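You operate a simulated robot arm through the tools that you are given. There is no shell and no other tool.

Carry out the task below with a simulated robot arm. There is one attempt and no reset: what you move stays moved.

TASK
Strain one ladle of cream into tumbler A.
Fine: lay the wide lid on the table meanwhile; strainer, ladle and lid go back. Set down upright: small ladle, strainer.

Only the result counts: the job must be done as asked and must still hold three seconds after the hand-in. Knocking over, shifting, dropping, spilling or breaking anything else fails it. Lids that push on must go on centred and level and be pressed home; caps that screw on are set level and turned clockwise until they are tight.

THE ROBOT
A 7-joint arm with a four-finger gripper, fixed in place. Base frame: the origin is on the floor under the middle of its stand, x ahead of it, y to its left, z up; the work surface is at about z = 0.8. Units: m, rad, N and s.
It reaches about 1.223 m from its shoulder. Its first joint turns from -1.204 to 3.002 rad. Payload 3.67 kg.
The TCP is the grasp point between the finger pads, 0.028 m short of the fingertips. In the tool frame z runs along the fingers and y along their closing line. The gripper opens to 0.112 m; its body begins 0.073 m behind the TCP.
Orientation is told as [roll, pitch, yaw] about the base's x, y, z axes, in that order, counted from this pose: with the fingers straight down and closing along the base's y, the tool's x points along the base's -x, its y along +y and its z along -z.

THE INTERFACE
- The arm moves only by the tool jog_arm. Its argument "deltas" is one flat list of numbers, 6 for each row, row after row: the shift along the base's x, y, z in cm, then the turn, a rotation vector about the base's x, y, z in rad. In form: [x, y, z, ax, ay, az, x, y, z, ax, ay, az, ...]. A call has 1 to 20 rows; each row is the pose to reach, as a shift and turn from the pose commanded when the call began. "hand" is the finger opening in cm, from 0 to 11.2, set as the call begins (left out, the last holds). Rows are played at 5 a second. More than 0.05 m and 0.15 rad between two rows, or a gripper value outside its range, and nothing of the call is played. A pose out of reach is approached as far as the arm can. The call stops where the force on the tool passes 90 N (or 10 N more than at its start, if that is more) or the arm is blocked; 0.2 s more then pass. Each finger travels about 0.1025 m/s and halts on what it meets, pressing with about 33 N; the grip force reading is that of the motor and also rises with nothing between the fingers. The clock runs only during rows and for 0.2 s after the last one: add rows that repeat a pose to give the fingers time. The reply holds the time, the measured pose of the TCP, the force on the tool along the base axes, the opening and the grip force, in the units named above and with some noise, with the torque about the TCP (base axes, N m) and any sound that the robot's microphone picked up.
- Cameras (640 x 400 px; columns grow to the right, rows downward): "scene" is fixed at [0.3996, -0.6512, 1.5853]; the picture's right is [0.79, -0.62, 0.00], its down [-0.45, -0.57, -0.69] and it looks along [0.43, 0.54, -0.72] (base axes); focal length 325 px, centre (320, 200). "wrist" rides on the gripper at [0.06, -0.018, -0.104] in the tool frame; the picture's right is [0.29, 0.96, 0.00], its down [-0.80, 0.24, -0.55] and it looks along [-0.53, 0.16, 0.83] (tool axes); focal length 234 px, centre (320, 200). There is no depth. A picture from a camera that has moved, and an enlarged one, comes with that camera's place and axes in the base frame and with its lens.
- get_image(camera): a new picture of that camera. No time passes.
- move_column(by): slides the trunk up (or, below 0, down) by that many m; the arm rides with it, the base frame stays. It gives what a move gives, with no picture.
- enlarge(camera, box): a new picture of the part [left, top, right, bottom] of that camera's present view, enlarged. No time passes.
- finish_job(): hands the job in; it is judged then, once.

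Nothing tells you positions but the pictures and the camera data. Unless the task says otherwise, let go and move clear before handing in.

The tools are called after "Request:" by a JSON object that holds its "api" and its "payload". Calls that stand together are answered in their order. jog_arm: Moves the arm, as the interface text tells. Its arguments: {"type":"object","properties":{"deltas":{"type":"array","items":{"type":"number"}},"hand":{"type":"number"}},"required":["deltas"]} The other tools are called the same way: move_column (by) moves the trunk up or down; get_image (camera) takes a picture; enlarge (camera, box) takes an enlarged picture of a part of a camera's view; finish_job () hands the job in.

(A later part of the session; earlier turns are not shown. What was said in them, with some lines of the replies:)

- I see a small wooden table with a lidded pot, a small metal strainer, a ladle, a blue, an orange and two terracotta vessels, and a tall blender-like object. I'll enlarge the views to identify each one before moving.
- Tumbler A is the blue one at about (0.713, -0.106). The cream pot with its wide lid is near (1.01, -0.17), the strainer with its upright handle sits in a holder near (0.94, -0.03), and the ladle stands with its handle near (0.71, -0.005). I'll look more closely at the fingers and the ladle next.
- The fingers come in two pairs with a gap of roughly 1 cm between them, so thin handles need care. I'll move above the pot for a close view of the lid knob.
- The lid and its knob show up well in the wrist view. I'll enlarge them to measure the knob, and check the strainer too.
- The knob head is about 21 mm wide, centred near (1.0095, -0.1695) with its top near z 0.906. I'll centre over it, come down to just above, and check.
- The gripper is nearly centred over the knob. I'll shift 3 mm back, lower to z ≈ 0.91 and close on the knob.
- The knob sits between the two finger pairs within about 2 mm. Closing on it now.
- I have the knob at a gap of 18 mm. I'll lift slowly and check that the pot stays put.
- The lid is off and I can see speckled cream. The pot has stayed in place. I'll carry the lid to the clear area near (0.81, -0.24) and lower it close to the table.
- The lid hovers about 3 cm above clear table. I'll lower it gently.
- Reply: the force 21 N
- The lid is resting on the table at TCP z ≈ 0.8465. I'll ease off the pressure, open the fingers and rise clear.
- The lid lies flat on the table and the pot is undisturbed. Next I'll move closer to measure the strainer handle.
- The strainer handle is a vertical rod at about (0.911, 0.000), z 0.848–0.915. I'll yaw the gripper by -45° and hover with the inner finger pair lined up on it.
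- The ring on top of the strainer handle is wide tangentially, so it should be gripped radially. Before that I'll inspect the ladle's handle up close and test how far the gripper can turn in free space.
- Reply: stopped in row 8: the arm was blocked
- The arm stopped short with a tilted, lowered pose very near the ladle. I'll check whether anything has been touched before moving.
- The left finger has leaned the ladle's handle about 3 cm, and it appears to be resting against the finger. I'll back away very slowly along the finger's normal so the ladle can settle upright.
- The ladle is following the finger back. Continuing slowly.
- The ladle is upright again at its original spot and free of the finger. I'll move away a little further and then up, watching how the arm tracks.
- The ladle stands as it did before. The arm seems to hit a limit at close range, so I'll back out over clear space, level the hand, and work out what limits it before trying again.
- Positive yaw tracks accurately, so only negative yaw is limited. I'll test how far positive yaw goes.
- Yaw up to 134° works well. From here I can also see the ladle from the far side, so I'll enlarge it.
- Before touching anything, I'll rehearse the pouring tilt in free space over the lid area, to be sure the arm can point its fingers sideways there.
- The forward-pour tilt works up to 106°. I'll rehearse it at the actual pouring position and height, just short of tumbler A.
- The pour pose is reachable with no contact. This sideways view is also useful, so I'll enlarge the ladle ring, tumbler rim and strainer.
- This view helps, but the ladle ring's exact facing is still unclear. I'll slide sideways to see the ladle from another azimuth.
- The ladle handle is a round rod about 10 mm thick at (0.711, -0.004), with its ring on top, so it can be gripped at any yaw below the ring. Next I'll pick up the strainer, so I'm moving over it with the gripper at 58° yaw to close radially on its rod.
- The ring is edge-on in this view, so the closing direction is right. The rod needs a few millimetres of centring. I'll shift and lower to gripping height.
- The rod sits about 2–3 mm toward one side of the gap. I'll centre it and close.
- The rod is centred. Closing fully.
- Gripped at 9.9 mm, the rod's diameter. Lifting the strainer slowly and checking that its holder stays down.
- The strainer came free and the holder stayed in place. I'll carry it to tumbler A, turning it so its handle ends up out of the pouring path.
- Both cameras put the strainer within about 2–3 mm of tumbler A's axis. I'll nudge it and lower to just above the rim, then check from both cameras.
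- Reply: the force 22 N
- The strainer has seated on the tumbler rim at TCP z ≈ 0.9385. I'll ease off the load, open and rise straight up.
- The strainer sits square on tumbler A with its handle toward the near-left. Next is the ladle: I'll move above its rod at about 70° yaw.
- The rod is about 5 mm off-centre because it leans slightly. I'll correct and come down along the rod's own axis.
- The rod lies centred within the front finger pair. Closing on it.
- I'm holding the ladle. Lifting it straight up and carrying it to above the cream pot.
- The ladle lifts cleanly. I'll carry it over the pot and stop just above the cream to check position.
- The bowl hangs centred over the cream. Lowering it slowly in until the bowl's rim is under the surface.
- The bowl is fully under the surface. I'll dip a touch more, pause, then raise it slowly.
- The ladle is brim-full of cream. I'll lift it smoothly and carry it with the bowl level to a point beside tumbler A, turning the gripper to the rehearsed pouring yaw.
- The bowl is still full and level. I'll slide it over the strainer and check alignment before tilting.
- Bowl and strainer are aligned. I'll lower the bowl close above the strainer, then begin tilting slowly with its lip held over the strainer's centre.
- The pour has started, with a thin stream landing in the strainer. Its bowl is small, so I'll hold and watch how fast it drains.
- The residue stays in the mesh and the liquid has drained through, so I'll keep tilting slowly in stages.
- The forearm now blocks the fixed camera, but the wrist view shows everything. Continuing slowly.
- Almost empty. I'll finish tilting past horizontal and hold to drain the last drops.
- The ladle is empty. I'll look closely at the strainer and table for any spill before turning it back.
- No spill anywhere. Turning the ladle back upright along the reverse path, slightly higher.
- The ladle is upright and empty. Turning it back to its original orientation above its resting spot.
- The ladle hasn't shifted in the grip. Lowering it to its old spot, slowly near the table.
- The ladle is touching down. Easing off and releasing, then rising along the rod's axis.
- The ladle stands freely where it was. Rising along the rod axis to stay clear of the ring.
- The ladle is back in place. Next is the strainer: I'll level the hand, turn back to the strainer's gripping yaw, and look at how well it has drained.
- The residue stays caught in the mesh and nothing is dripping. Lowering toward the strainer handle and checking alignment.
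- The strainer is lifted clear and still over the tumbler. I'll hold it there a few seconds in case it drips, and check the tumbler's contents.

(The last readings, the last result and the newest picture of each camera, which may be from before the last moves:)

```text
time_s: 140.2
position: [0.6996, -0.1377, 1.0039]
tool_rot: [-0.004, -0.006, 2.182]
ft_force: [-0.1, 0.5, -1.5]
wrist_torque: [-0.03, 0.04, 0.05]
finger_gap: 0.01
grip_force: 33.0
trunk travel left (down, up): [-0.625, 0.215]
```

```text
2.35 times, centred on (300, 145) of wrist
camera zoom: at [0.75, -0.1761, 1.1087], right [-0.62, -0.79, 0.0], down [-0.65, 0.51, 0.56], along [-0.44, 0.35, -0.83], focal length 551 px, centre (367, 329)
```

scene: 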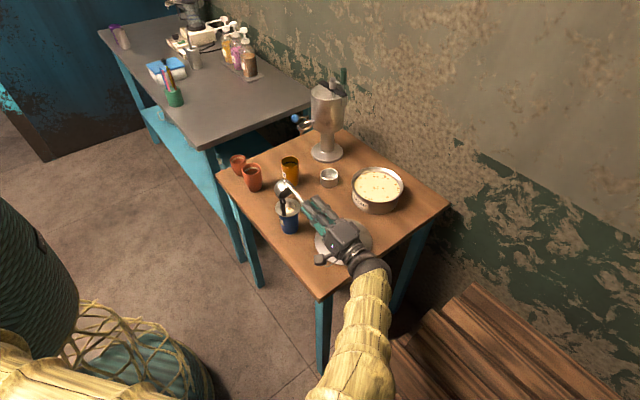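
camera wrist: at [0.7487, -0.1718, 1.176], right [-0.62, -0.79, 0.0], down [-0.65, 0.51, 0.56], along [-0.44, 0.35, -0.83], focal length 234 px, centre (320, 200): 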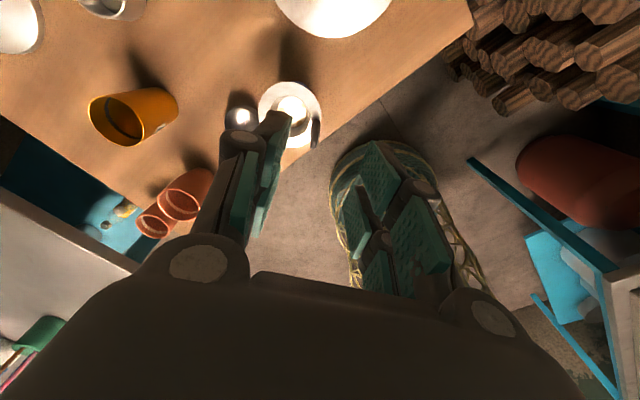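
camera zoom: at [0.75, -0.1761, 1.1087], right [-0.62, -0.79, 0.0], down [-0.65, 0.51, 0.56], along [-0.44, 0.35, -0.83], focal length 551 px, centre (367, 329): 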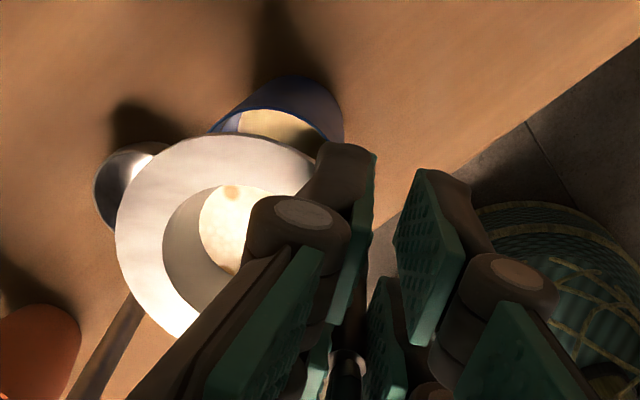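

Cream is visible inside tumbler A. Carrying the strainer back along the earlier path to above its holder.

Request:
{"api": "jog_arm", "payload": {"deltas": [1, 0.6, 0, 0, 0, -0.07, 2.6, 1.5, 0, 0, 0, -0.19, 4.6, 2.8, 0, 0, 0, -0.31, 6.8, 4.1, 0, 0, 0, -0.43, 9, 5.5, 0, 0, 0, -0.55, 11.2, 6.8, 0, 0, 0, -0.67, 13.4, 8.2, 0, 0, 0, -0.79, 15.6, 9.5, 0, 0, 0, -0.91, 17.8, 10.8, 0, 0, 0, -1.03, 19.4, 11.8, 0, 0, 0, -1.12, 20.24, 12.37, 0, 0, 0, -1.17, 20.24, 12.37, 0, 0, 0, -1.17]}}

Request:
{"api": "get_image", "payload": {"camera": "wrist"}}

Request:
{"api": "enlarge", "payload": {"camera": "scene", "box": [290, 110, 370, 200]}}

Request:
{"api": "enlarge", "payload": {"camera": "scene", "box": [245, 160, 325, 240]}}

```text
time_s: 142.8
position: [0.9017, -0.0125, 1.0044]
tool_rot: [-0.004, -0.007, 1.011]
ft_force: [-0.5, 0.6, -0.8]
wrist_torque: [-0.02, 0.04, 0.01]
finger_gap: 0.0098
grip_force: 33.5
trunk travel left (down, up): [-0.625, 0.215]
```

```text
taken
camera wrist: at [0.8842, -0.0722, 1.1089], right [-0.96, 0.26, 0.0], down [0.22, 0.8, 0.56], along [0.15, 0.54, -0.83], focal length 234 px, centre (320, 200)
```

wrist: 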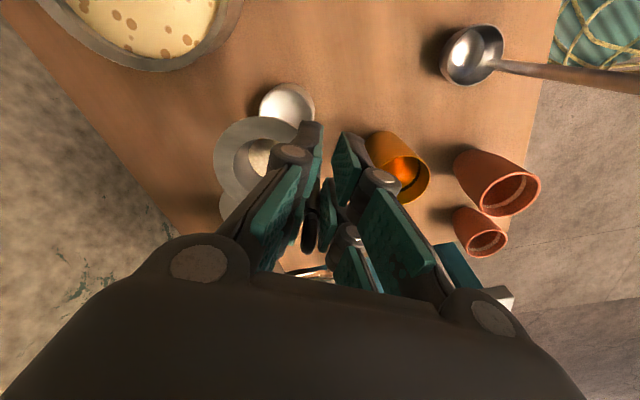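

```text
4.44 times, centred on (330, 155) of scene
camera zoom: at [0.3996, -0.6512, 1.5853], right [0.79, -0.62, 0.0], down [-0.45, -0.57, -0.69], along [0.43, 0.54, -0.72], focal length 1443 px, centre (276, 400)
```

zoom: 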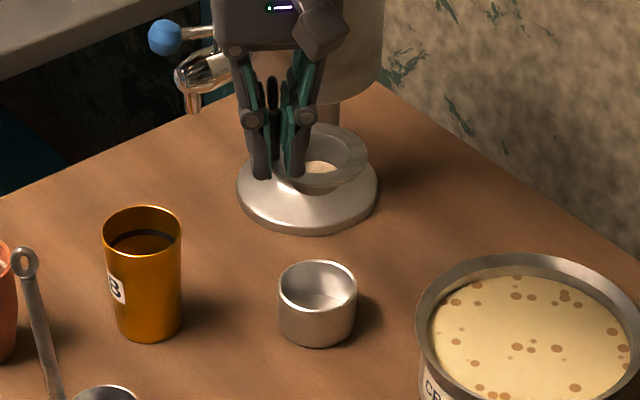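

```text
5.00 times, centred on (285, 200) of scene
camera zoom: at [0.3996, -0.6512, 1.5853], right [0.79, -0.62, 0.0], down [-0.45, -0.57, -0.69], along [0.43, 0.54, -0.72], focal length 1624 px, centre (495, 200)
```

zoom: 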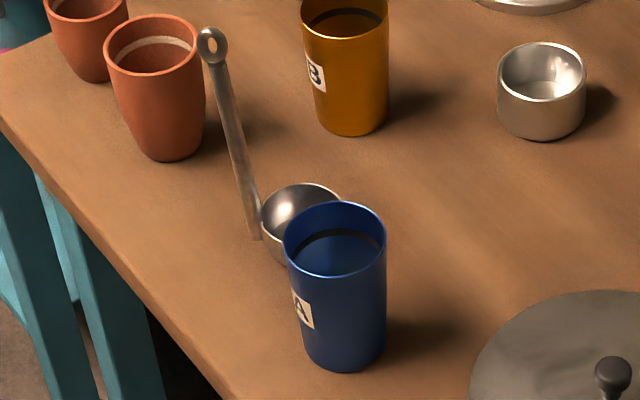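

Tumbler A and the ladle look undisturbed. I'll lower the strainer to just above the holder and check alignment.

Request:
{"api": "jog_arm", "payload": {"deltas": [0.13, -0.15, -2, 0, 0, 0, 0.13, -0.15, -4, 0, 0, 0, 0.13, -0.15, -6, 0, 0, 0, 0.13, -0.15, -8, 0, 0, 0, 0.13, -0.15, -8, 0, 0, 0]}}

Request:
{"api": "enlarge", "payload": {"camera": "wrist", "box": [180, 70, 380, 240]}}

Request:
{"api": "enlarge", "payload": {"camera": "scene", "box": [300, 130, 360, 200]}}

```text
time_s: 144.0
position: [0.9038, -0.013, 0.9231]
tool_rot: [-0.001, -0.008, 1.011]
ft_force: [-0.1, -0.7, -0.5]
wrist_torque: [-0.02, 0.01, 0.02]
finger_gap: 0.0098
grip_force: 33.1
trunk travel left (down, up): [-0.625, 0.215]
```

```text
2.35 times, centred on (280, 155) of wrist
camera zoom: at [0.886, -0.074, 1.0278], right [-0.96, 0.26, 0.0], down [0.22, 0.8, 0.56], along [0.15, 0.54, -0.83], focal length 551 px, centre (414, 306)
```

zoom: 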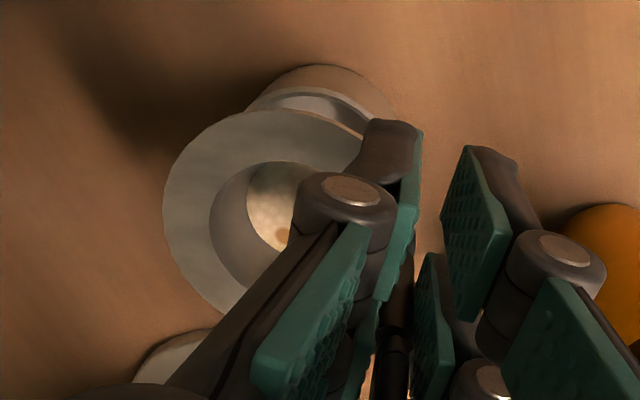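

```text
5.71 times, centred on (330, 165) of scene
camera zoom: at [0.3996, -0.6512, 1.5853], right [0.79, -0.62, 0.0], down [-0.45, -0.57, -0.69], along [0.43, 0.54, -0.72], focal length 1856 px, centre (263, 400)
```

zoom: 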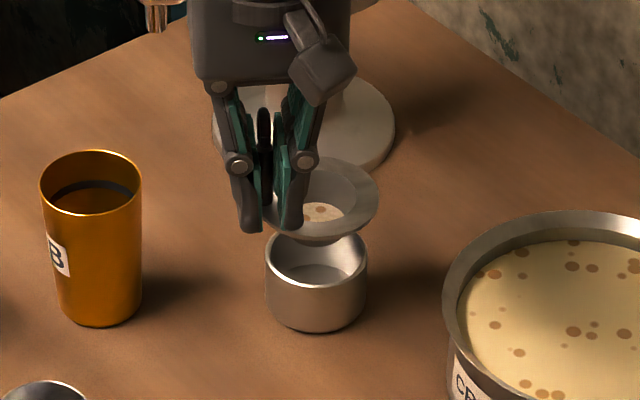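

Request:
{"api": "jog_arm", "payload": {"deltas": [-0.08, 0.05, -1, 0, 0, 0, -0.08, 0.05, -2, 0, 0, 0, -0.08, 0.05, -3, 0, 0, 0, -0.08, 0.05, -3.3, 0, 0, 0, -0.08, 0.05, -3.3, 0, 0, 0]}}

Request:
{"api": "enlarge", "payload": {"camera": "scene", "box": [310, 140, 350, 190]}}

Request:
{"api": "enlarge", "payload": {"camera": "wrist", "box": [180, 70, 380, 240]}}

```text
time_s: 145.2
position: [0.9029, -0.0136, 0.8909]
tool_rot: [-0.002, -0.007, 1.011]
ft_force: [0.3, 0.2, -0.8]
wrist_torque: [-0.07, 0.04, -0.01]
finger_gap: 0.01
grip_force: 33.2
trunk travel left (down, up): [-0.625, 0.215]
```

```text
8.00 times, centred on (330, 165) of scene
camera zoom: at [0.3996, -0.6512, 1.5853], right [0.79, -0.62, 0.0], down [-0.45, -0.57, -0.69], along [0.43, 0.54, -0.72], focal length 2598 px, centre (240, 480)
```

zoom: 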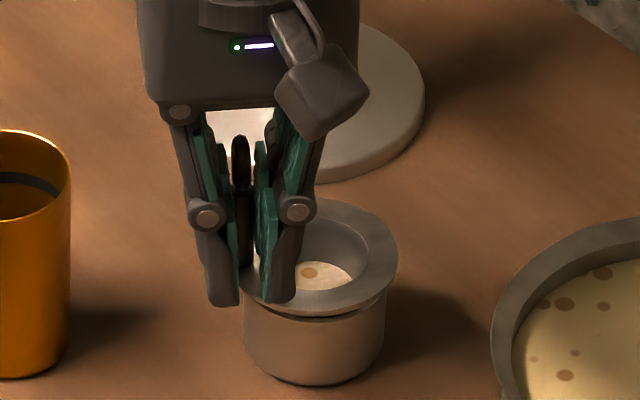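

```text
2.35 times, centred on (280, 155) of wrist
camera zoom: at [0.8856, -0.0744, 0.9954], right [-0.96, 0.26, 0.0], down [0.22, 0.8, 0.56], along [0.15, 0.54, -0.83], focal length 551 px, centre (414, 306)
```

zoom: 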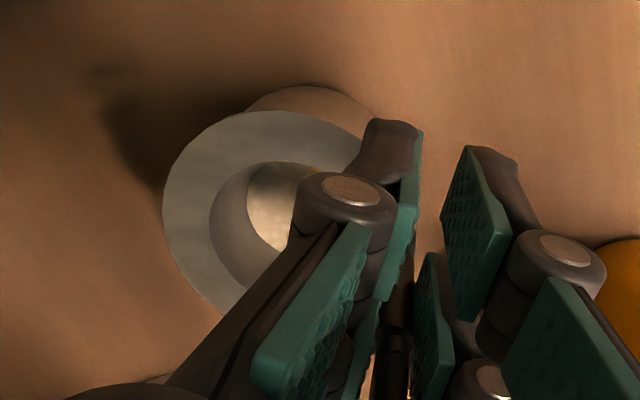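

Request:
{"api": "jog_arm", "payload": {"deltas": [0, 0, -0.2, 0, 0, 0, 0, 0, -0.4, 0, 0, 0, 0, 0, -0.4, 0, 0, 0]}}

Request:
{"api": "jog_arm", "payload": {"deltas": [0, 0, -0.1, 0, 0, 0, 0, 0, -0.2, 0, 0, 0, 0, 0, -0.2, 0, 0, 0]}}

```text
time_s: 146.0
position: [0.9027, -0.0138, 0.8865]
tool_rot: [-0.003, -0.006, 1.011]
ft_force: [0.0, 0.1, -1.2]
wrist_torque: [0.0, 0.04, 0.0]
finger_gap: 0.01
grip_force: 33.3
trunk travel left (down, up): [-0.625, 0.215]
```

```text
time_s: 146.8
position: [0.9035, -0.0139, 0.8854]
tool_rot: [-0.003, -0.008, 1.011]
ft_force: [0.3, -0.5, -0.8]
wrist_torque: [0.01, 0.03, -0.05]
finger_gap: 0.0101
grip_force: 33.1
trunk travel left (down, up): [-0.625, 0.215]
```

Request:
{"api": "jog_arm", "payload": {"deltas": [0, 0, -0.1, 0, 0, 0, 0, 0, -0.2, 0, 0, 0]}}

Request:
{"api": "enlarge", "payload": {"camera": "scene", "box": [310, 140, 350, 190]}}

```text
time_s: 147.4
position: [0.9026, -0.0135, 0.8847]
tool_rot: [-0.004, -0.008, 1.011]
ft_force: [-0.8, -2.3, 6.2]
wrist_torque: [0.1, -0.05, 0.0]
finger_gap: 0.0099
grip_force: 33.0
trunk travel left (down, up): [-0.625, 0.215]
```

```text
8.00 times, centred on (330, 165) of scene
camera zoom: at [0.3996, -0.6512, 1.5853], right [0.79, -0.62, 0.0], down [-0.45, -0.57, -0.69], along [0.43, 0.54, -0.72], focal length 2598 px, centre (240, 480)
```

zoom: 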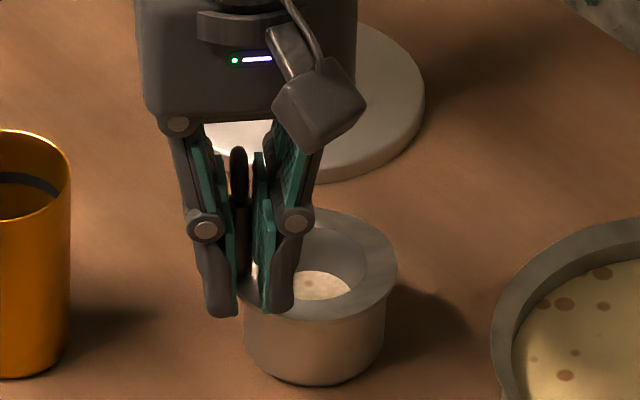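

The strainer is seated in its holder at the original height. Releasing and rising straight up.

Request:
{"api": "jog_arm", "payload": {"deltas": [0, 0, 0.1, 0, 0, 0, 0, 0, 0.1, 0, 0, 0]}}

Request:
{"api": "jog_arm", "payload": {"deltas": [0, 0, 0, 0, 0, 0, 0, 0, 0, 0, 0, 0, 0, 0, 0, 0, 0, 0, 0, 0, 1, 0, 0, 0, 0, 0, 3, 0, 0, 0, 0, 0, 6, 0, 0, 0, 0, 0, 10, 0, 0, 0, 0, 0, 14, 0, 0, 0, 0, 0, 18, 0, 0, 0, 0, 0, 18, 0, 0, 0], "hand": 4.5}}

Request:
{"api": "enlarge", "payload": {"camera": "scene", "box": [290, 130, 370, 200]}}

Request:
{"api": "get_image", "payload": {"camera": "scene"}}

```text
time_s: 148.0
position: [0.9027, -0.0125, 0.8841]
tool_rot: [-0.001, -0.007, 1.01]
ft_force: [-1.0, -1.3, 4.7]
wrist_torque: [0.03, 0.0, 0.0]
finger_gap: 0.01
grip_force: 32.5
trunk travel left (down, up): [-0.625, 0.215]
```

```text
time_s: 150.2
position: [0.904, -0.0152, 1.063]
tool_rot: [-0.001, -0.006, 1.008]
ft_force: [0.4, -0.4, -0.1]
wrist_torque: [-0.03, -0.03, 0.01]
finger_gap: 0.045
grip_force: 0.1
trunk travel left (down, up): [-0.625, 0.215]
```

```text
5.71 times, centred on (330, 165) of scene
camera zoom: at [0.3996, -0.6512, 1.5853], right [0.79, -0.62, 0.0], down [-0.45, -0.57, -0.69], along [0.43, 0.54, -0.72], focal length 1856 px, centre (263, 400)
```

zoom: 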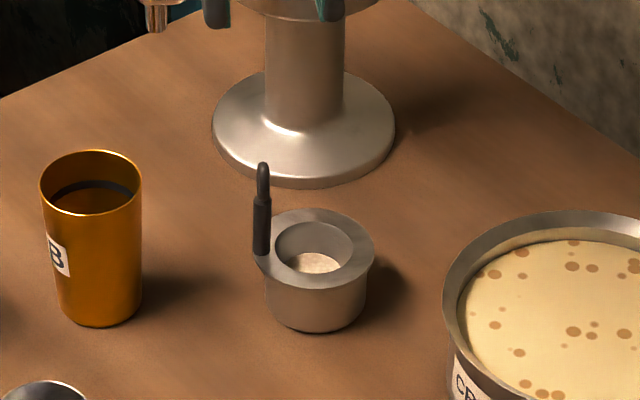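

```text
taken
```

scene: 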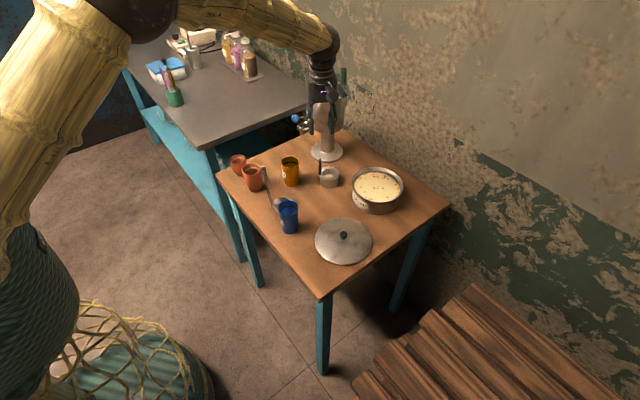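

The strainer is back as it was. Now the lid: moving above its knob with the gripper back at zero yaw.

Request:
{"api": "jog_arm", "payload": {"deltas": [-1.2, -2.8, 0, 0, 0, -0.126, -2.4, -5.6, 0, 0, 0, -0.252, -3.5, -8.4, 0, 0, 0, -0.378, -4.7, -11.2, 0, 0, 0, -0.504, -5.9, -14, 0, 0, 0, -0.63, -7, -16.8, 0, 0, 0, -0.756, -8.2, -19.6, 0, 0, 0, -0.882, -9.35, -22.45, 0, 0, 0, -1.008, -9.35, -22.45, -4, 0, 0, -1.008, -9.35, -22.45, -8, 0, 0, -1.008, -9.35, -22.45, -11, 0, 0, -1.008, -9.35, -22.45, -11, 0, 0, -1.008], "hand": 7}}

Request:
{"api": "get_image", "payload": {"camera": "wrist"}}

Request:
{"api": "enlarge", "payload": {"camera": "scene", "box": [295, 160, 395, 270]}}

```text
time_s: 152.8
position: [0.8076, -0.2372, 0.9551]
tool_rot: [-0.002, -0.007, 0.005]
ft_force: [0.6, 1.2, -0.3]
wrist_torque: [0.01, -0.03, -0.01]
finger_gap: 0.0696
grip_force: 0.1
trunk travel left (down, up): [-0.625, 0.215]
```

```text
taken
camera wrist: at [0.7476, -0.2558, 1.0594], right [-0.29, 0.96, 0.0], down [0.79, 0.24, 0.56], along [0.54, 0.16, -0.83], focal length 234 px, centre (320, 200)
```

wrist: 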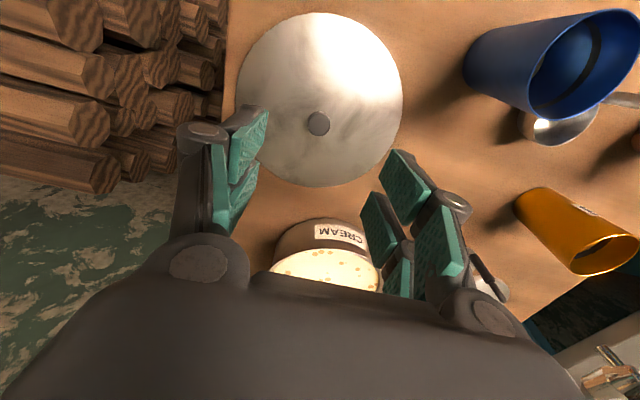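

```text
3.64 times, centred on (345, 215) of scene
camera zoom: at [0.3996, -0.6512, 1.5853], right [0.79, -0.62, 0.0], down [-0.45, -0.57, -0.69], along [0.43, 0.54, -0.72], focal length 1181 px, centre (229, 146)
```

zoom: 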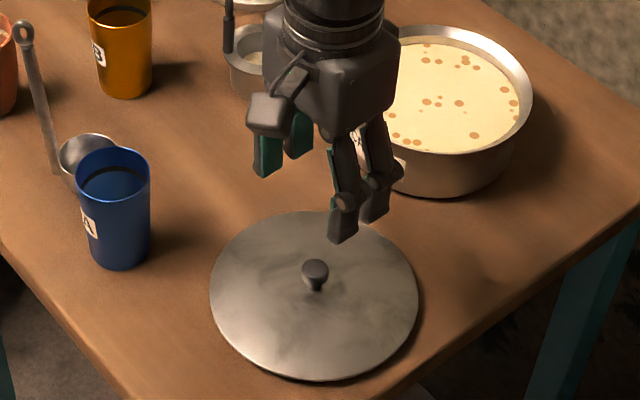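

Request:
{"api": "jog_arm", "payload": {"deltas": [0.26, -0.18, -2, 0, 0, 0, 0.26, -0.18, -4.5, 0, 0, 0, 0.26, -0.18, -7, 0, 0, 0, 0.26, -0.18, -9, 0, 0, 0, 0.26, -0.18, -10.8, 0, 0, 0, 0.26, -0.18, -10.8, 0, 0, 0]}}

Request:
{"api": "jog_arm", "payload": {"deltas": [0, 0, 0, 0, 0, 0, 0, 0, 0, 0, 0, 0], "hand": 4}}

Request:
{"api": "get_image", "payload": {"camera": "wrist"}}

Request:
{"api": "enlarge", "payload": {"camera": "scene", "box": [305, 190, 385, 270]}}

```text
time_s: 154.2
position: [0.8109, -0.2402, 0.8455]
tool_rot: [-0.001, -0.007, 0.002]
ft_force: [-0.9, 0.4, 0.4]
wrist_torque: [-0.01, 0.01, -0.04]
finger_gap: 0.0697
grip_force: 0.0
trunk travel left (down, up): [-0.625, 0.215]
```

```text
time_s: 154.8
position: [0.8105, -0.2396, 0.8457]
tool_rot: [-0.001, -0.007, 0.004]
ft_force: [-0.5, -0.1, 0.4]
wrist_torque: [-0.03, 0.01, 0.0]
finger_gap: 0.0401
grip_force: 0.0
trunk travel left (down, up): [-0.625, 0.215]
```

```text
taken
camera wrist: at [0.7506, -0.258, 0.9504], right [-0.29, 0.96, 0.0], down [0.79, 0.24, 0.56], along [0.54, 0.16, -0.83], focal length 234 px, centre (320, 200)
```

wrist: 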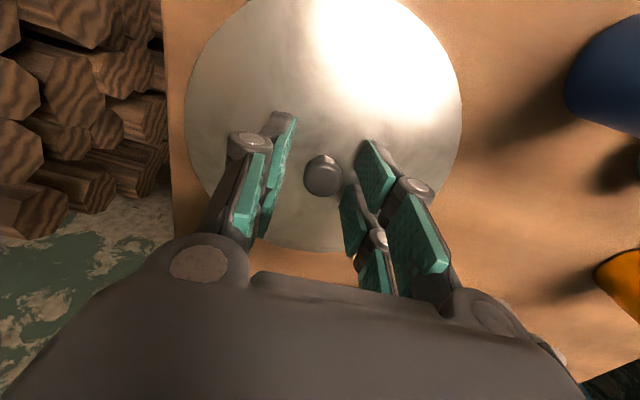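

```text
5.00 times, centred on (345, 230) of scene
camera zoom: at [0.3996, -0.6512, 1.5853], right [0.79, -0.62, 0.0], down [-0.45, -0.57, -0.69], along [0.43, 0.54, -0.72], focal length 1624 px, centre (195, 50)
```

zoom: 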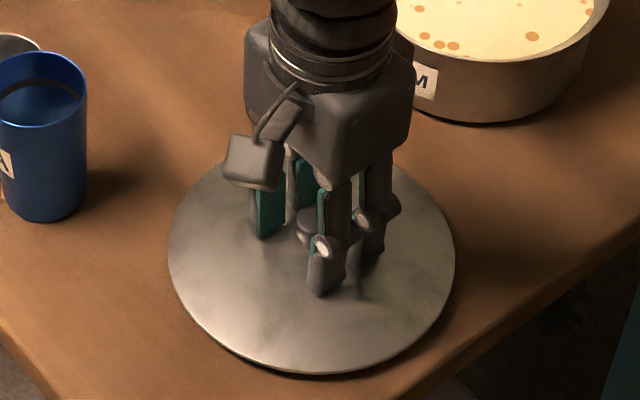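

The knob is centred between the fingers as before. Closing and lifting.

Request:
{"api": "jog_arm", "payload": {"deltas": [0, 0, 0, 0, 0, 0, 0, 0, 0, 0, 0, 0, 0, 0, 0, 0, 0, 0], "hand": 0}}

Request:
{"api": "jog_arm", "payload": {"deltas": [0, 0, 0.5, 0, 0, 0, 0, 0, 1.5, 0, 0, 0, 0, 0, 3, 0, 0, 0, 0, 0, 6, 0, 0, 0, 0, 0, 9, 0, 0, 0, 0, 0, 12, 0, 0, 0, 0, 0, 15, 0, 0, 0, 0, 0, 18, 0, 0, 0, 0, 0, 18, 0, 0, 0]}}

Request:
{"api": "get_image", "payload": {"camera": "wrist"}}

Request:
{"api": "enlarge", "payload": {"camera": "scene", "box": [290, 100, 430, 250]}}

```text
time_s: 155.6
position: [0.8119, -0.2401, 0.8464]
tool_rot: [-0.002, -0.007, 0.004]
ft_force: [-0.2, -0.1, 0.3]
wrist_torque: [-0.02, 0.03, 0.04]
finger_gap: 0.018
grip_force: 33.6
trunk travel left (down, up): [-0.625, 0.215]
```

```text
time_s: 157.6
position: [0.8109, -0.2407, 1.0261]
tool_rot: [-0.003, -0.005, 0.004]
ft_force: [-1.0, 0.0, -0.5]
wrist_torque: [0.02, 0.02, 0.05]
finger_gap: 0.018
grip_force: 33.0
trunk travel left (down, up): [-0.625, 0.215]
```

```text
taken
camera wrist: at [0.7505, -0.2581, 1.1299], right [-0.29, 0.96, 0.0], down [0.79, 0.24, 0.56], along [0.53, 0.16, -0.83], focal length 234 px, centre (320, 200)
```

wrist: 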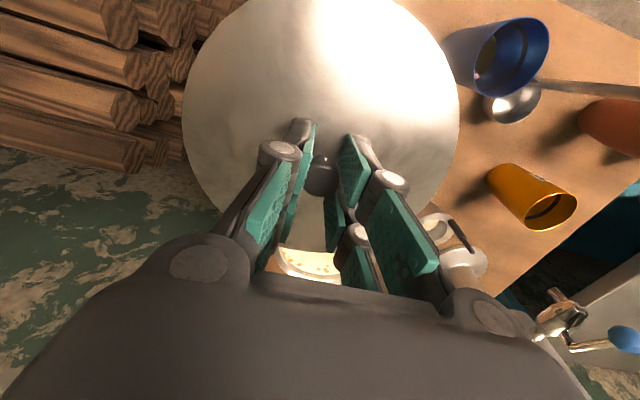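

```text
2.67 times, centred on (360, 175) of scene
camera zoom: at [0.3996, -0.6512, 1.5853], right [0.79, -0.62, 0.0], down [-0.45, -0.57, -0.69], along [0.43, 0.54, -0.72], focal length 866 px, centre (213, 267)
```

zoom: 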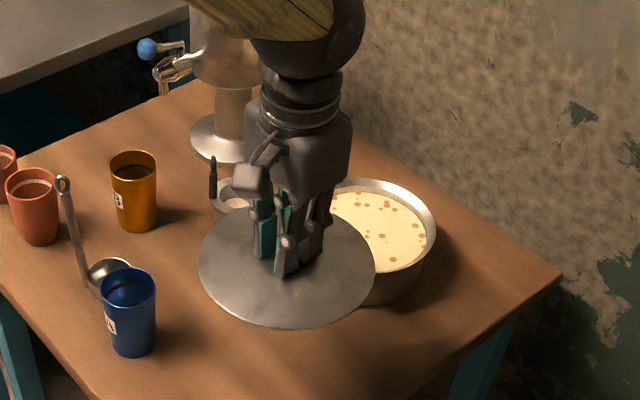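

Request:
{"api": "jog_arm", "payload": {"deltas": [1.5, 0.5, 0, 0, 0, 0, 4, 1.4, 0, 0, 0, 0, 7, 2.4, 0, 0, 0, 0, 10, 3.5, 0, 0, 0, 0, 13, 4.5, 0, 0, 0, 0, 16, 5.5, 0, 0, 0, 0, 18.5, 6.4, 0, 0, 0, 0, 19.83, 6.86, 0, 0, 0, 0, 19.83, 6.86, -4, 0, 0, 0, 19.83, 6.86, -7, 0, 0, 0, 19.83, 6.86, -9, 0, 0, 0, 19.83, 6.86, -9, 0, 0, 0]}}

Request:
{"api": "get_image", "payload": {"camera": "wrist"}}

Request:
{"api": "enlarge", "payload": {"camera": "scene", "box": [330, 120, 430, 220]}}

```text
time_s: 160.2
position: [1.0115, -0.1726, 0.9357]
tool_rot: [-0.002, -0.008, 0.003]
ft_force: [-1.0, 0.2, -0.8]
wrist_torque: [-0.03, -0.03, -0.02]
finger_gap: 0.0182
grip_force: 33.5
trunk travel left (down, up): [-0.625, 0.215]
```

```text
taken
camera wrist: at [0.95, -0.189, 1.0404], right [-0.29, 0.96, 0.0], down [0.79, 0.24, 0.56], along [0.54, 0.16, -0.83], focal length 234 px, centre (320, 200)
```

wrist: 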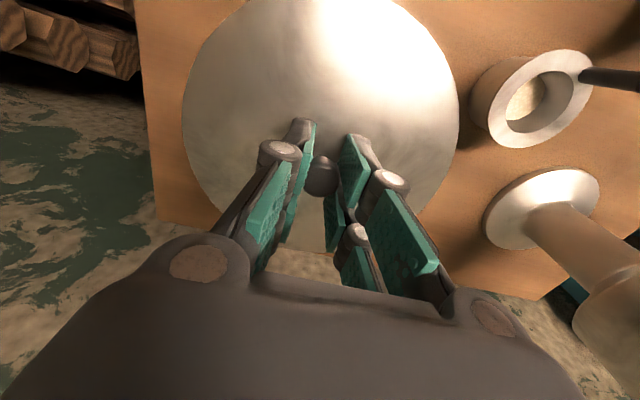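

```text
4.00 times, centred on (380, 170) of scene
camera zoom: at [0.3996, -0.6512, 1.5853], right [0.79, -0.62, 0.0], down [-0.45, -0.57, -0.69], along [0.43, 0.54, -0.72], focal length 1299 px, centre (80, 320)
```

zoom: 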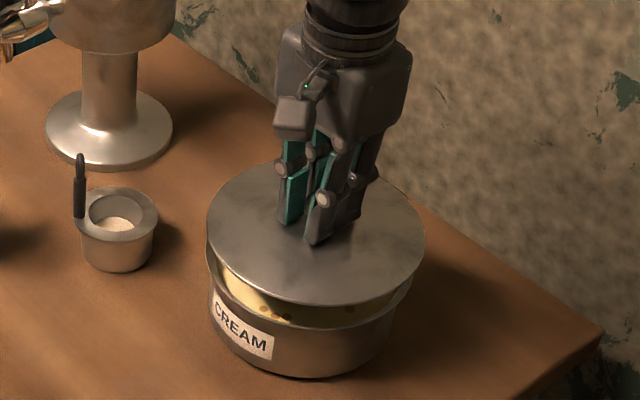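

The lid is about 2 mm off the pot's centre. I'll correct that, then lower gently until it seats.

Request:
{"api": "jog_arm", "payload": {"deltas": [-0.22, 0.08, 0, 0, 0, 0, -0.22, 0.08, -0.7, 0, 0, 0, -0.22, 0.08, -1.4, 0, 0, 0, -0.22, 0.08, -2, 0, 0, 0, -0.22, 0.08, -2, 0, 0, 0]}}

Request:
{"api": "enlarge", "payload": {"camera": "scene", "box": [330, 120, 430, 220]}}

Request:
{"api": "jog_arm", "payload": {"deltas": [0, 0, -0.15, 0, 0, 0, 0, 0, -0.3, 0, 0, 0, 0, 0, -0.3, 0, 0, 0]}}

```text
time_s: 161.4
position: [1.0081, -0.1704, 0.9166]
tool_rot: [-0.002, -0.007, 0.002]
ft_force: [-1.3, -0.1, -0.5]
wrist_torque: [-0.02, 0.01, -0.02]
finger_gap: 0.0178
grip_force: 33.1
trunk travel left (down, up): [-0.625, 0.215]
```

```text
4.00 times, centred on (380, 170) of scene
camera zoom: at [0.3996, -0.6512, 1.5853], right [0.79, -0.62, 0.0], down [-0.45, -0.57, -0.69], along [0.43, 0.54, -0.72], focal length 1299 px, centre (80, 320)
```

zoom: 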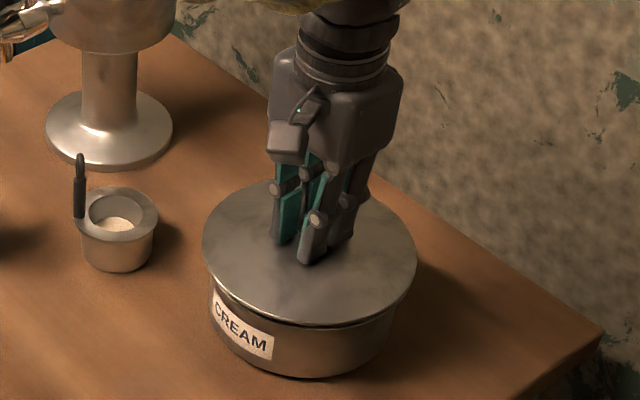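

```text
time_s: 162.2
position: [1.0072, -0.1712, 0.9121]
tool_rot: [-0.001, -0.007, 0.004]
ft_force: [0.4, -0.7, -1.5]
wrist_torque: [0.01, 0.02, -0.02]
finger_gap: 0.018
grip_force: 33.0
trunk travel left (down, up): [-0.625, 0.215]
```

Request:
{"api": "jog_arm", "payload": {"deltas": [0, 0, -0.1, 0, 0, 0, 0, 0, -0.2, 0, 0, 0, 0, 0, -0.2, 0, 0, 0]}}

Request:
{"api": "jog_arm", "payload": {"deltas": [0, 0, -0.1, 0, 0, 0, 0, 0, -0.2, 0, 0, 0, 0, 0, -0.2, 0, 0, 0]}}

Request:
{"api": "enlarge", "payload": {"camera": "scene", "box": [330, 120, 430, 220]}}

```text
time_s: 163.0
position: [1.0078, -0.1703, 0.9112]
tool_rot: [-0.002, -0.007, 0.003]
ft_force: [2.0, -0.3, 1.6]
wrist_torque: [0.01, 0.02, 0.04]
finger_gap: 0.018
grip_force: 32.7
trunk travel left (down, up): [-0.625, 0.215]
```

```text
time_s: 163.8
position: [1.0074, -0.1706, 0.9104]
tool_rot: [-0.001, -0.007, 0.004]
ft_force: [7.5, -0.3, 10.1]
wrist_torque: [-0.04, 0.55, 0.09]
finger_gap: 0.0183
grip_force: 32.7
trunk travel left (down, up): [-0.625, 0.215]
```

```text
4.00 times, centred on (380, 170) of scene
camera zoom: at [0.3996, -0.6512, 1.5853], right [0.79, -0.62, 0.0], down [-0.45, -0.57, -0.69], along [0.43, 0.54, -0.72], focal length 1299 px, centre (80, 320)
```

zoom: 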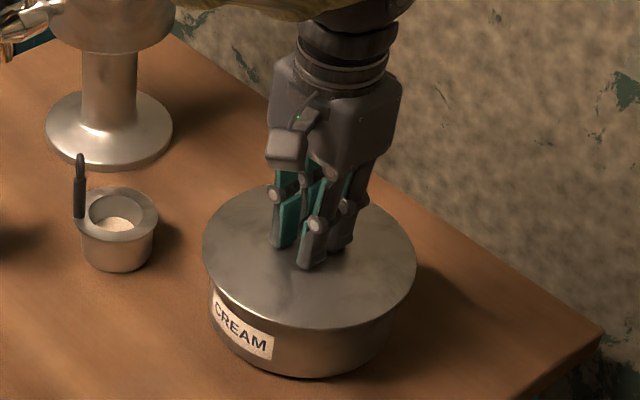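

The lid has touched down with a small sideways load toward +x, so it's slightly off. I'll lift a hair, shift +1.3 mm in x and set it down again.

Request:
{"api": "jog_arm", "payload": {"deltas": [0, 0, 0.3, 0, 0, 0, 0.13, 0, 0.4, 0, 0, 0, 0.13, 0, 0.4, 0, 0, 0]}}

Request:
{"api": "jog_arm", "payload": {"deltas": [0, 0, -0.15, 0, 0, 0, 0, 0, -0.3, 0, 0, 0, 0, 0, -0.3, 0, 0, 0]}}

Request:
{"api": "jog_arm", "payload": {"deltas": [0, 0, -0.1, 0, 0, 0, 0, 0, -0.2, 0, 0, 0, 0, 0, -0.2, 0, 0, 0]}}

```text
time_s: 164.6
position: [1.0087, -0.1713, 0.9131]
tool_rot: [-0.004, -0.004, 0.002]
ft_force: [0.1, 0.9, -1.2]
wrist_torque: [0.01, -0.01, 0.0]
finger_gap: 0.0181
grip_force: 33.4
trunk travel left (down, up): [-0.625, 0.215]
```

```text
time_s: 165.4
position: [1.0087, -0.1704, 0.9107]
tool_rot: [-0.001, -0.006, 0.003]
ft_force: [0.2, -0.4, -1.4]
wrist_torque: [0.02, -0.02, -0.02]
finger_gap: 0.018
grip_force: 33.0
trunk travel left (down, up): [-0.625, 0.215]
```

```text
time_s: 166.2
position: [1.0103, -0.1699, 0.9091]
tool_rot: [-0.002, -0.01, 0.004]
ft_force: [5.3, 0.6, 6.1]
wrist_torque: [0.04, 0.34, -0.07]
finger_gap: 0.0181
grip_force: 32.8
trunk travel left (down, up): [-0.625, 0.215]
```

Request:
{"api": "enlarge", "payload": {"camera": "scene", "box": [345, 155, 410, 220]}}

Request:
{"api": "get_image", "payload": {"camera": "wrist"}}

```text
6.15 times, centred on (378, 188) of scene
camera zoom: at [0.3996, -0.6512, 1.5853], right [0.79, -0.62, 0.0], down [-0.45, -0.57, -0.69], along [0.43, 0.54, -0.72], focal length 1999 px, centre (-34, 277)
```

zoom: 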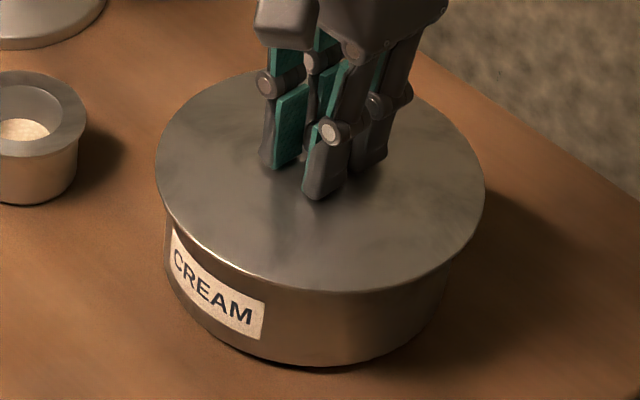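

```text
taken
camera wrist: at [0.949, -0.188, 1.0133], right [-0.29, 0.96, 0.0], down [0.79, 0.24, 0.56], along [0.54, 0.16, -0.83], focal length 234 px, centre (320, 200)
```

wrist: 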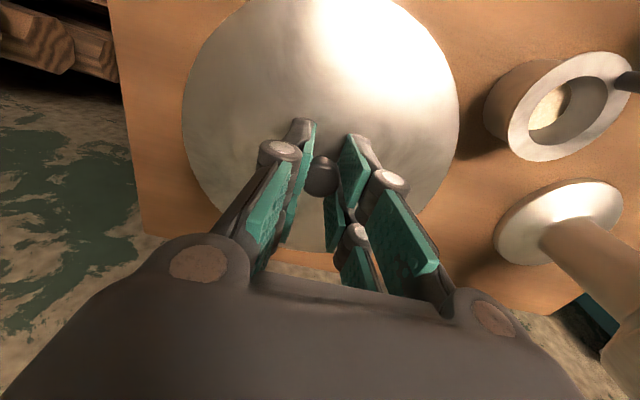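

The picture matches the original lid placement. I'll level the tiny residual pitch to remove the side load before releasing.

Request:
{"api": "jog_arm", "payload": {"deltas": [0.05, 0, 0, 0, 0.004, 0, 0.08, 0, 0, 0, 0.008, 0, 0.08, 0, 0, 0, 0.008, 0]}}

```text
time_s: 167.0
position: [1.0092, -0.1706, 0.9091]
tool_rot: [-0.002, 0.0, 0.004]
ft_force: [2.2, 1.1, 7.7]
wrist_torque: [-0.06, -0.06, -0.01]
finger_gap: 0.0179
grip_force: 33.1
trunk travel left (down, up): [-0.625, 0.215]
```

Request:
{"api": "jog_arm", "payload": {"deltas": [0.02, 0, -0.1, 0, 0, 0, 0.02, 0, -0.1, 0, 0, 0]}}

Request:
{"api": "jog_arm", "payload": {"deltas": [0, 0, 0.2, 0, 0, 0, 0, 0, 0.2, 0, 0, 0]}}

```text
time_s: 167.6
position: [1.0108, -0.1708, 0.9079]
tool_rot: [-0.002, -0.001, 0.004]
ft_force: [1.2, 0.5, 14.3]
wrist_torque: [-0.14, 0.18, -0.05]
finger_gap: 0.018
grip_force: 33.2
trunk travel left (down, up): [-0.625, 0.215]
```

```text
time_s: 168.2
position: [1.0097, -0.1705, 0.9084]
tool_rot: [-0.001, 0.001, 0.004]
ft_force: [-1.1, 1.3, 5.5]
wrist_torque: [0.06, -0.13, 0.01]
finger_gap: 0.0177
grip_force: 33.1
trunk travel left (down, up): [-0.625, 0.215]
```

The lid is seated level and the load is even. Releasing the knob and rising clear.

Request:
{"api": "jog_arm", "payload": {"deltas": [0, 0, 0, 0, 0, 0, 0, 0, 0, 0, 0, 0, 0, 0, 0, 0, 0, 0, 0, 0, 0, 0, 0, 0, 0, 0, 1, 0, 0, 0, 0, 0, 3, 0, 0, 0, 0, 0, 6, 0, 0, 0, 0, 0, 10, 0, 0, 0, 0, 0, 14, 0, 0, 0, 0, 0, 18, 0, 0, 0, 0, 0, 18, 0, 0, 0], "hand": 7}}

Request:
{"api": "get_image", "payload": {"camera": "scene"}}

Request:
{"api": "enlarge", "payload": {"camera": "scene", "box": [345, 155, 410, 220]}}

Request:
{"api": "get_image", "payload": {"camera": "wrist"}}

```text
time_s: 170.6
position: [1.0115, -0.1706, 1.0875]
tool_rot: [-0.003, 0.002, 0.004]
ft_force: [0.5, 0.7, -0.1]
wrist_torque: [-0.01, -0.01, 0.0]
finger_gap: 0.0699
grip_force: 0.1
trunk travel left (down, up): [-0.625, 0.215]
```

```text
taken
```

scene: 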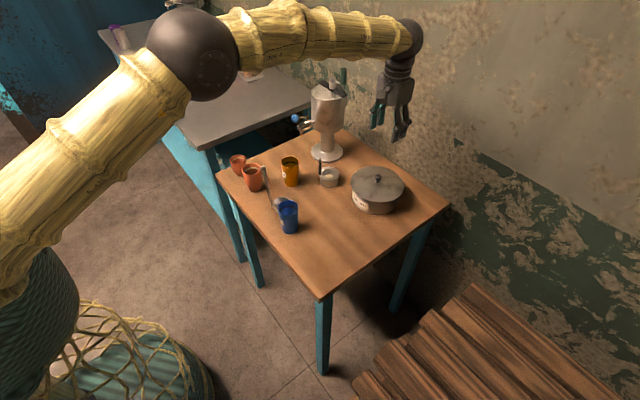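

```text
6.15 times, centred on (378, 188) of scene
camera zoom: at [0.3996, -0.6512, 1.5853], right [0.79, -0.62, 0.0], down [-0.45, -0.57, -0.69], along [0.43, 0.54, -0.72], focal length 1999 px, centre (-34, 277)
```

zoom: 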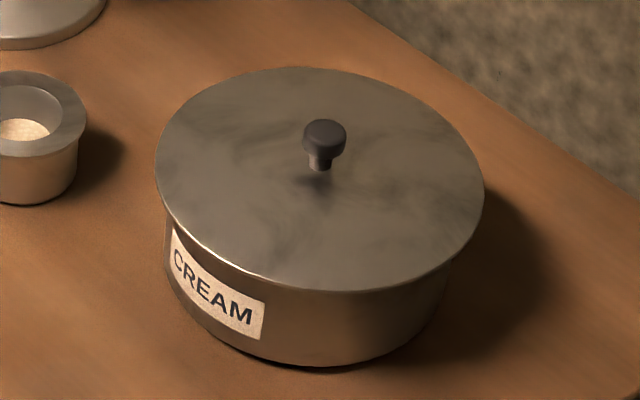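

```text
taken
camera wrist: at [0.9517, -0.188, 1.1922], right [-0.29, 0.96, 0.0], down [0.8, 0.24, 0.55], along [0.53, 0.16, -0.83], focal length 234 px, centre (320, 200)
```

wrist: 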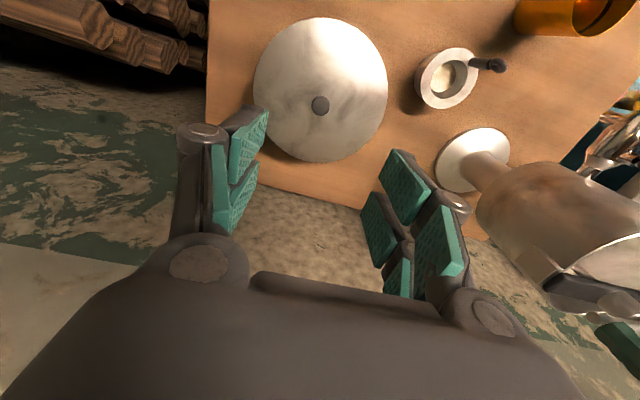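

The lid is exactly as it was at the start. Last, I'll compare the rest of the table with the opening pictures before handing in.

Request:
{"api": "enlarge", "payload": {"camera": "scene", "box": [210, 130, 330, 250]}}

Request:
{"api": "enlarge", "payload": {"camera": "scene", "box": [310, 150, 350, 195]}}

Request:
{"api": "jog_arm", "payload": {"deltas": [-4, 0.4, 3, 0, 0, 0, -8, 0.8, 6, 0, 0, 0, -12, 1.2, 8, 0, 0, 0, -16, 1.6, 8, 0, 0, 0, -20, 2, 8, 0, 0, 0, -24, 2.2, 8, 0, 0, 0, -27, 2.2, 8, 0, 0, 0, -27, 2.2, 8, 0, 0, 0]}}

Request:
{"api": "get_image", "payload": {"camera": "wrist"}}

Request:
{"api": "enlarge", "payload": {"camera": "wrist", "box": [300, 40, 460, 160]}}

```text
3.33 times, centred on (270, 190) of scene
camera zoom: at [0.3996, -0.6512, 1.5853], right [0.79, -0.62, 0.0], down [-0.45, -0.57, -0.69], along [0.43, 0.54, -0.72], focal length 1083 px, centre (487, 233)
```

zoom: 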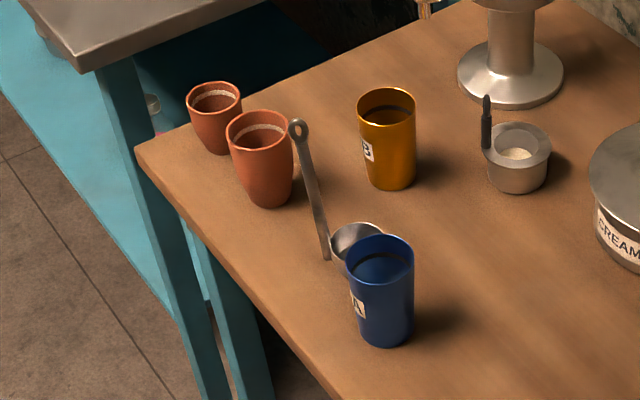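

```text
8.89 times, centred on (330, 172) of scene
camera zoom: at [0.3996, -0.6512, 1.5853], right [0.79, -0.62, 0.0], down [-0.45, -0.57, -0.69], along [0.43, 0.54, -0.72], focal length 2887 px, centre (231, 444)
```

zoom: 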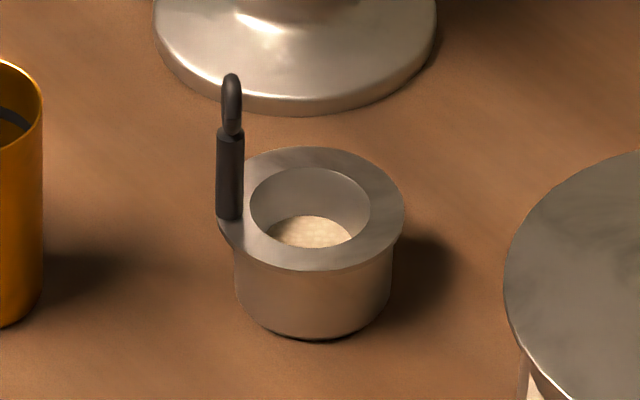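

```text
refused: row 1 steps farther than a row can; nothing moved
```

```text
taken
camera wrist: at [0.9517, -0.188, 1.1922], right [-0.29, 0.96, 0.0], down [0.8, 0.24, 0.55], along [0.53, 0.16, -0.83], focal length 234 px, centre (320, 200)
```

wrist: 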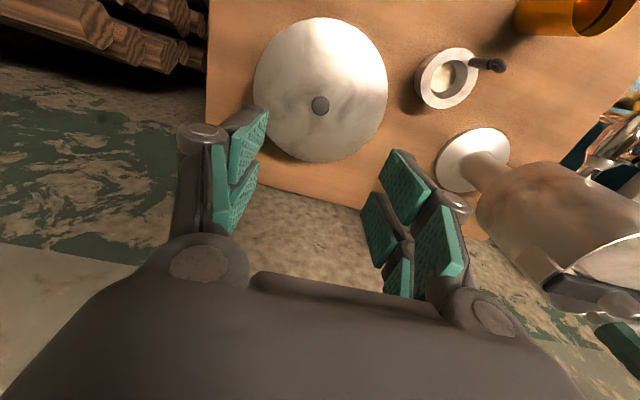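

```text
3.33 times, centred on (380, 100) of wrist
camera zoom: at [0.9517, -0.188, 1.1922], right [-0.29, 0.96, 0.0], down [0.8, 0.24, 0.55], along [0.53, 0.16, -0.83], focal length 781 px, centre (120, 533)
```

zoom: 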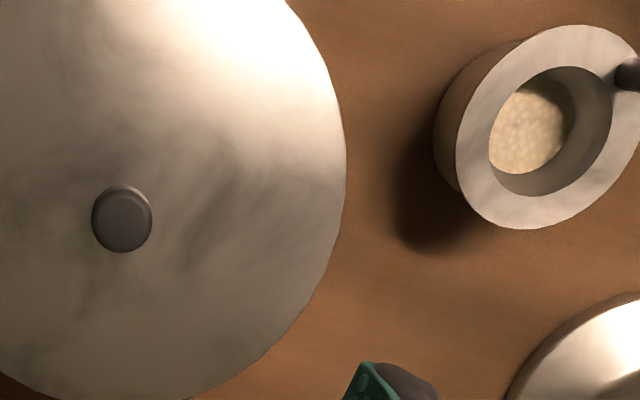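

All items match their starting places. I'll move to the high starting pose to look down into tumbler A and confirm the cream.

Request:
{"api": "jog_arm", "payload": {"deltas": [-2, 0.2, 3, 0, 0, 0, -4, 0.4, 6, 0, 0, 0, -6, 0.6, 9, 0, 0, 0, -9.5, 0.9, 11, 0, 0, 0, -13.5, 1.2, 11, 0, 0, 0, -17.5, 1.5, 11, 0, 0, 0, -21.5, 1.8, 11, 0, 0, 0, -25.5, 2.1, 11, 0, 0, 0, -29, 2.2, 11, 0, 0, 0, -29, 2.2, 11, 0, 0, 0]}}

Request:
{"api": "get_image", "payload": {"camera": "wrist"}}

Request:
{"api": "enlarge", "payload": {"camera": "wrist", "box": [310, 60, 450, 160]}}

```text
time_s: 172.8
position: [0.7215, -0.1487, 1.1967]
tool_rot: [-0.003, 0.003, 0.004]
ft_force: [0.8, -0.3, -0.9]
wrist_torque: [-0.01, 0.02, -0.02]
finger_gap: 0.0701
grip_force: 0.0
trunk travel left (down, up): [-0.625, 0.215]
```

```text
taken
camera wrist: at [0.6618, -0.1663, 1.3018], right [-0.29, 0.96, 0.0], down [0.8, 0.24, 0.55], along [0.53, 0.16, -0.83], focal length 234 px, centre (320, 200)
```

wrist: 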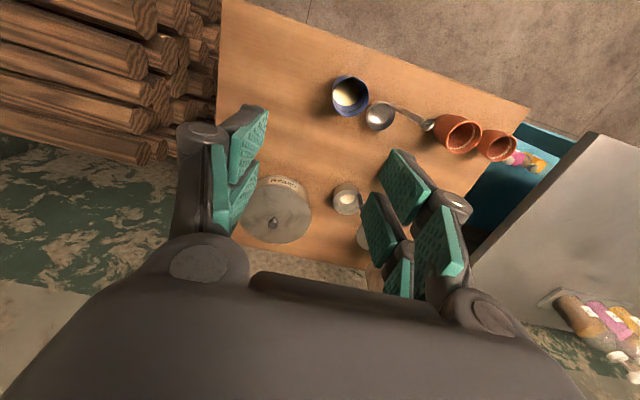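

```text
4.00 times, centred on (380, 110) of wrist
camera zoom: at [0.6618, -0.1663, 1.3018], right [-0.29, 0.96, 0.0], down [0.8, 0.24, 0.55], along [0.53, 0.16, -0.83], focal length 937 px, centre (80, 560)
```

zoom: 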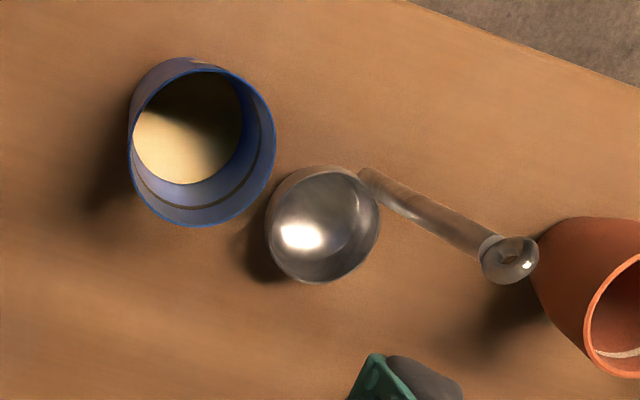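

Tumbler A holds smooth, speck-free cream. The ladle stands upright in its place, the strainer is back in its holder, and the lid is on the pot. Nothing is spilled, so I'm handing in.

Request:
{"api": "finish_job", "payload": {}}

```text
The job is handed in.
```

The job is handed in: one ladle of cream was strained into tumbler A, and the cream there looks smooth and free of specks. I saw no spills in any of the pictures.

- **Lid:** it lay on the table while I worked and is back on the cream pot, centred and level.
- **Strainer:** it is upright in its holder, with the strained-out bits still in the mesh.
- **Ladle:** it stands upright in its original spot.
- **Near miss:** early on, the arm hit a reach limit and one finger tipped the ladle about 3 cm at the top. I backed off slowly, and it settled upright in the same place without falling over.

Tumbler B, the pot and everything else I compared with the opening pictures looked unmoved. The hand-in gave no verdict, so I don't know how it was judged.
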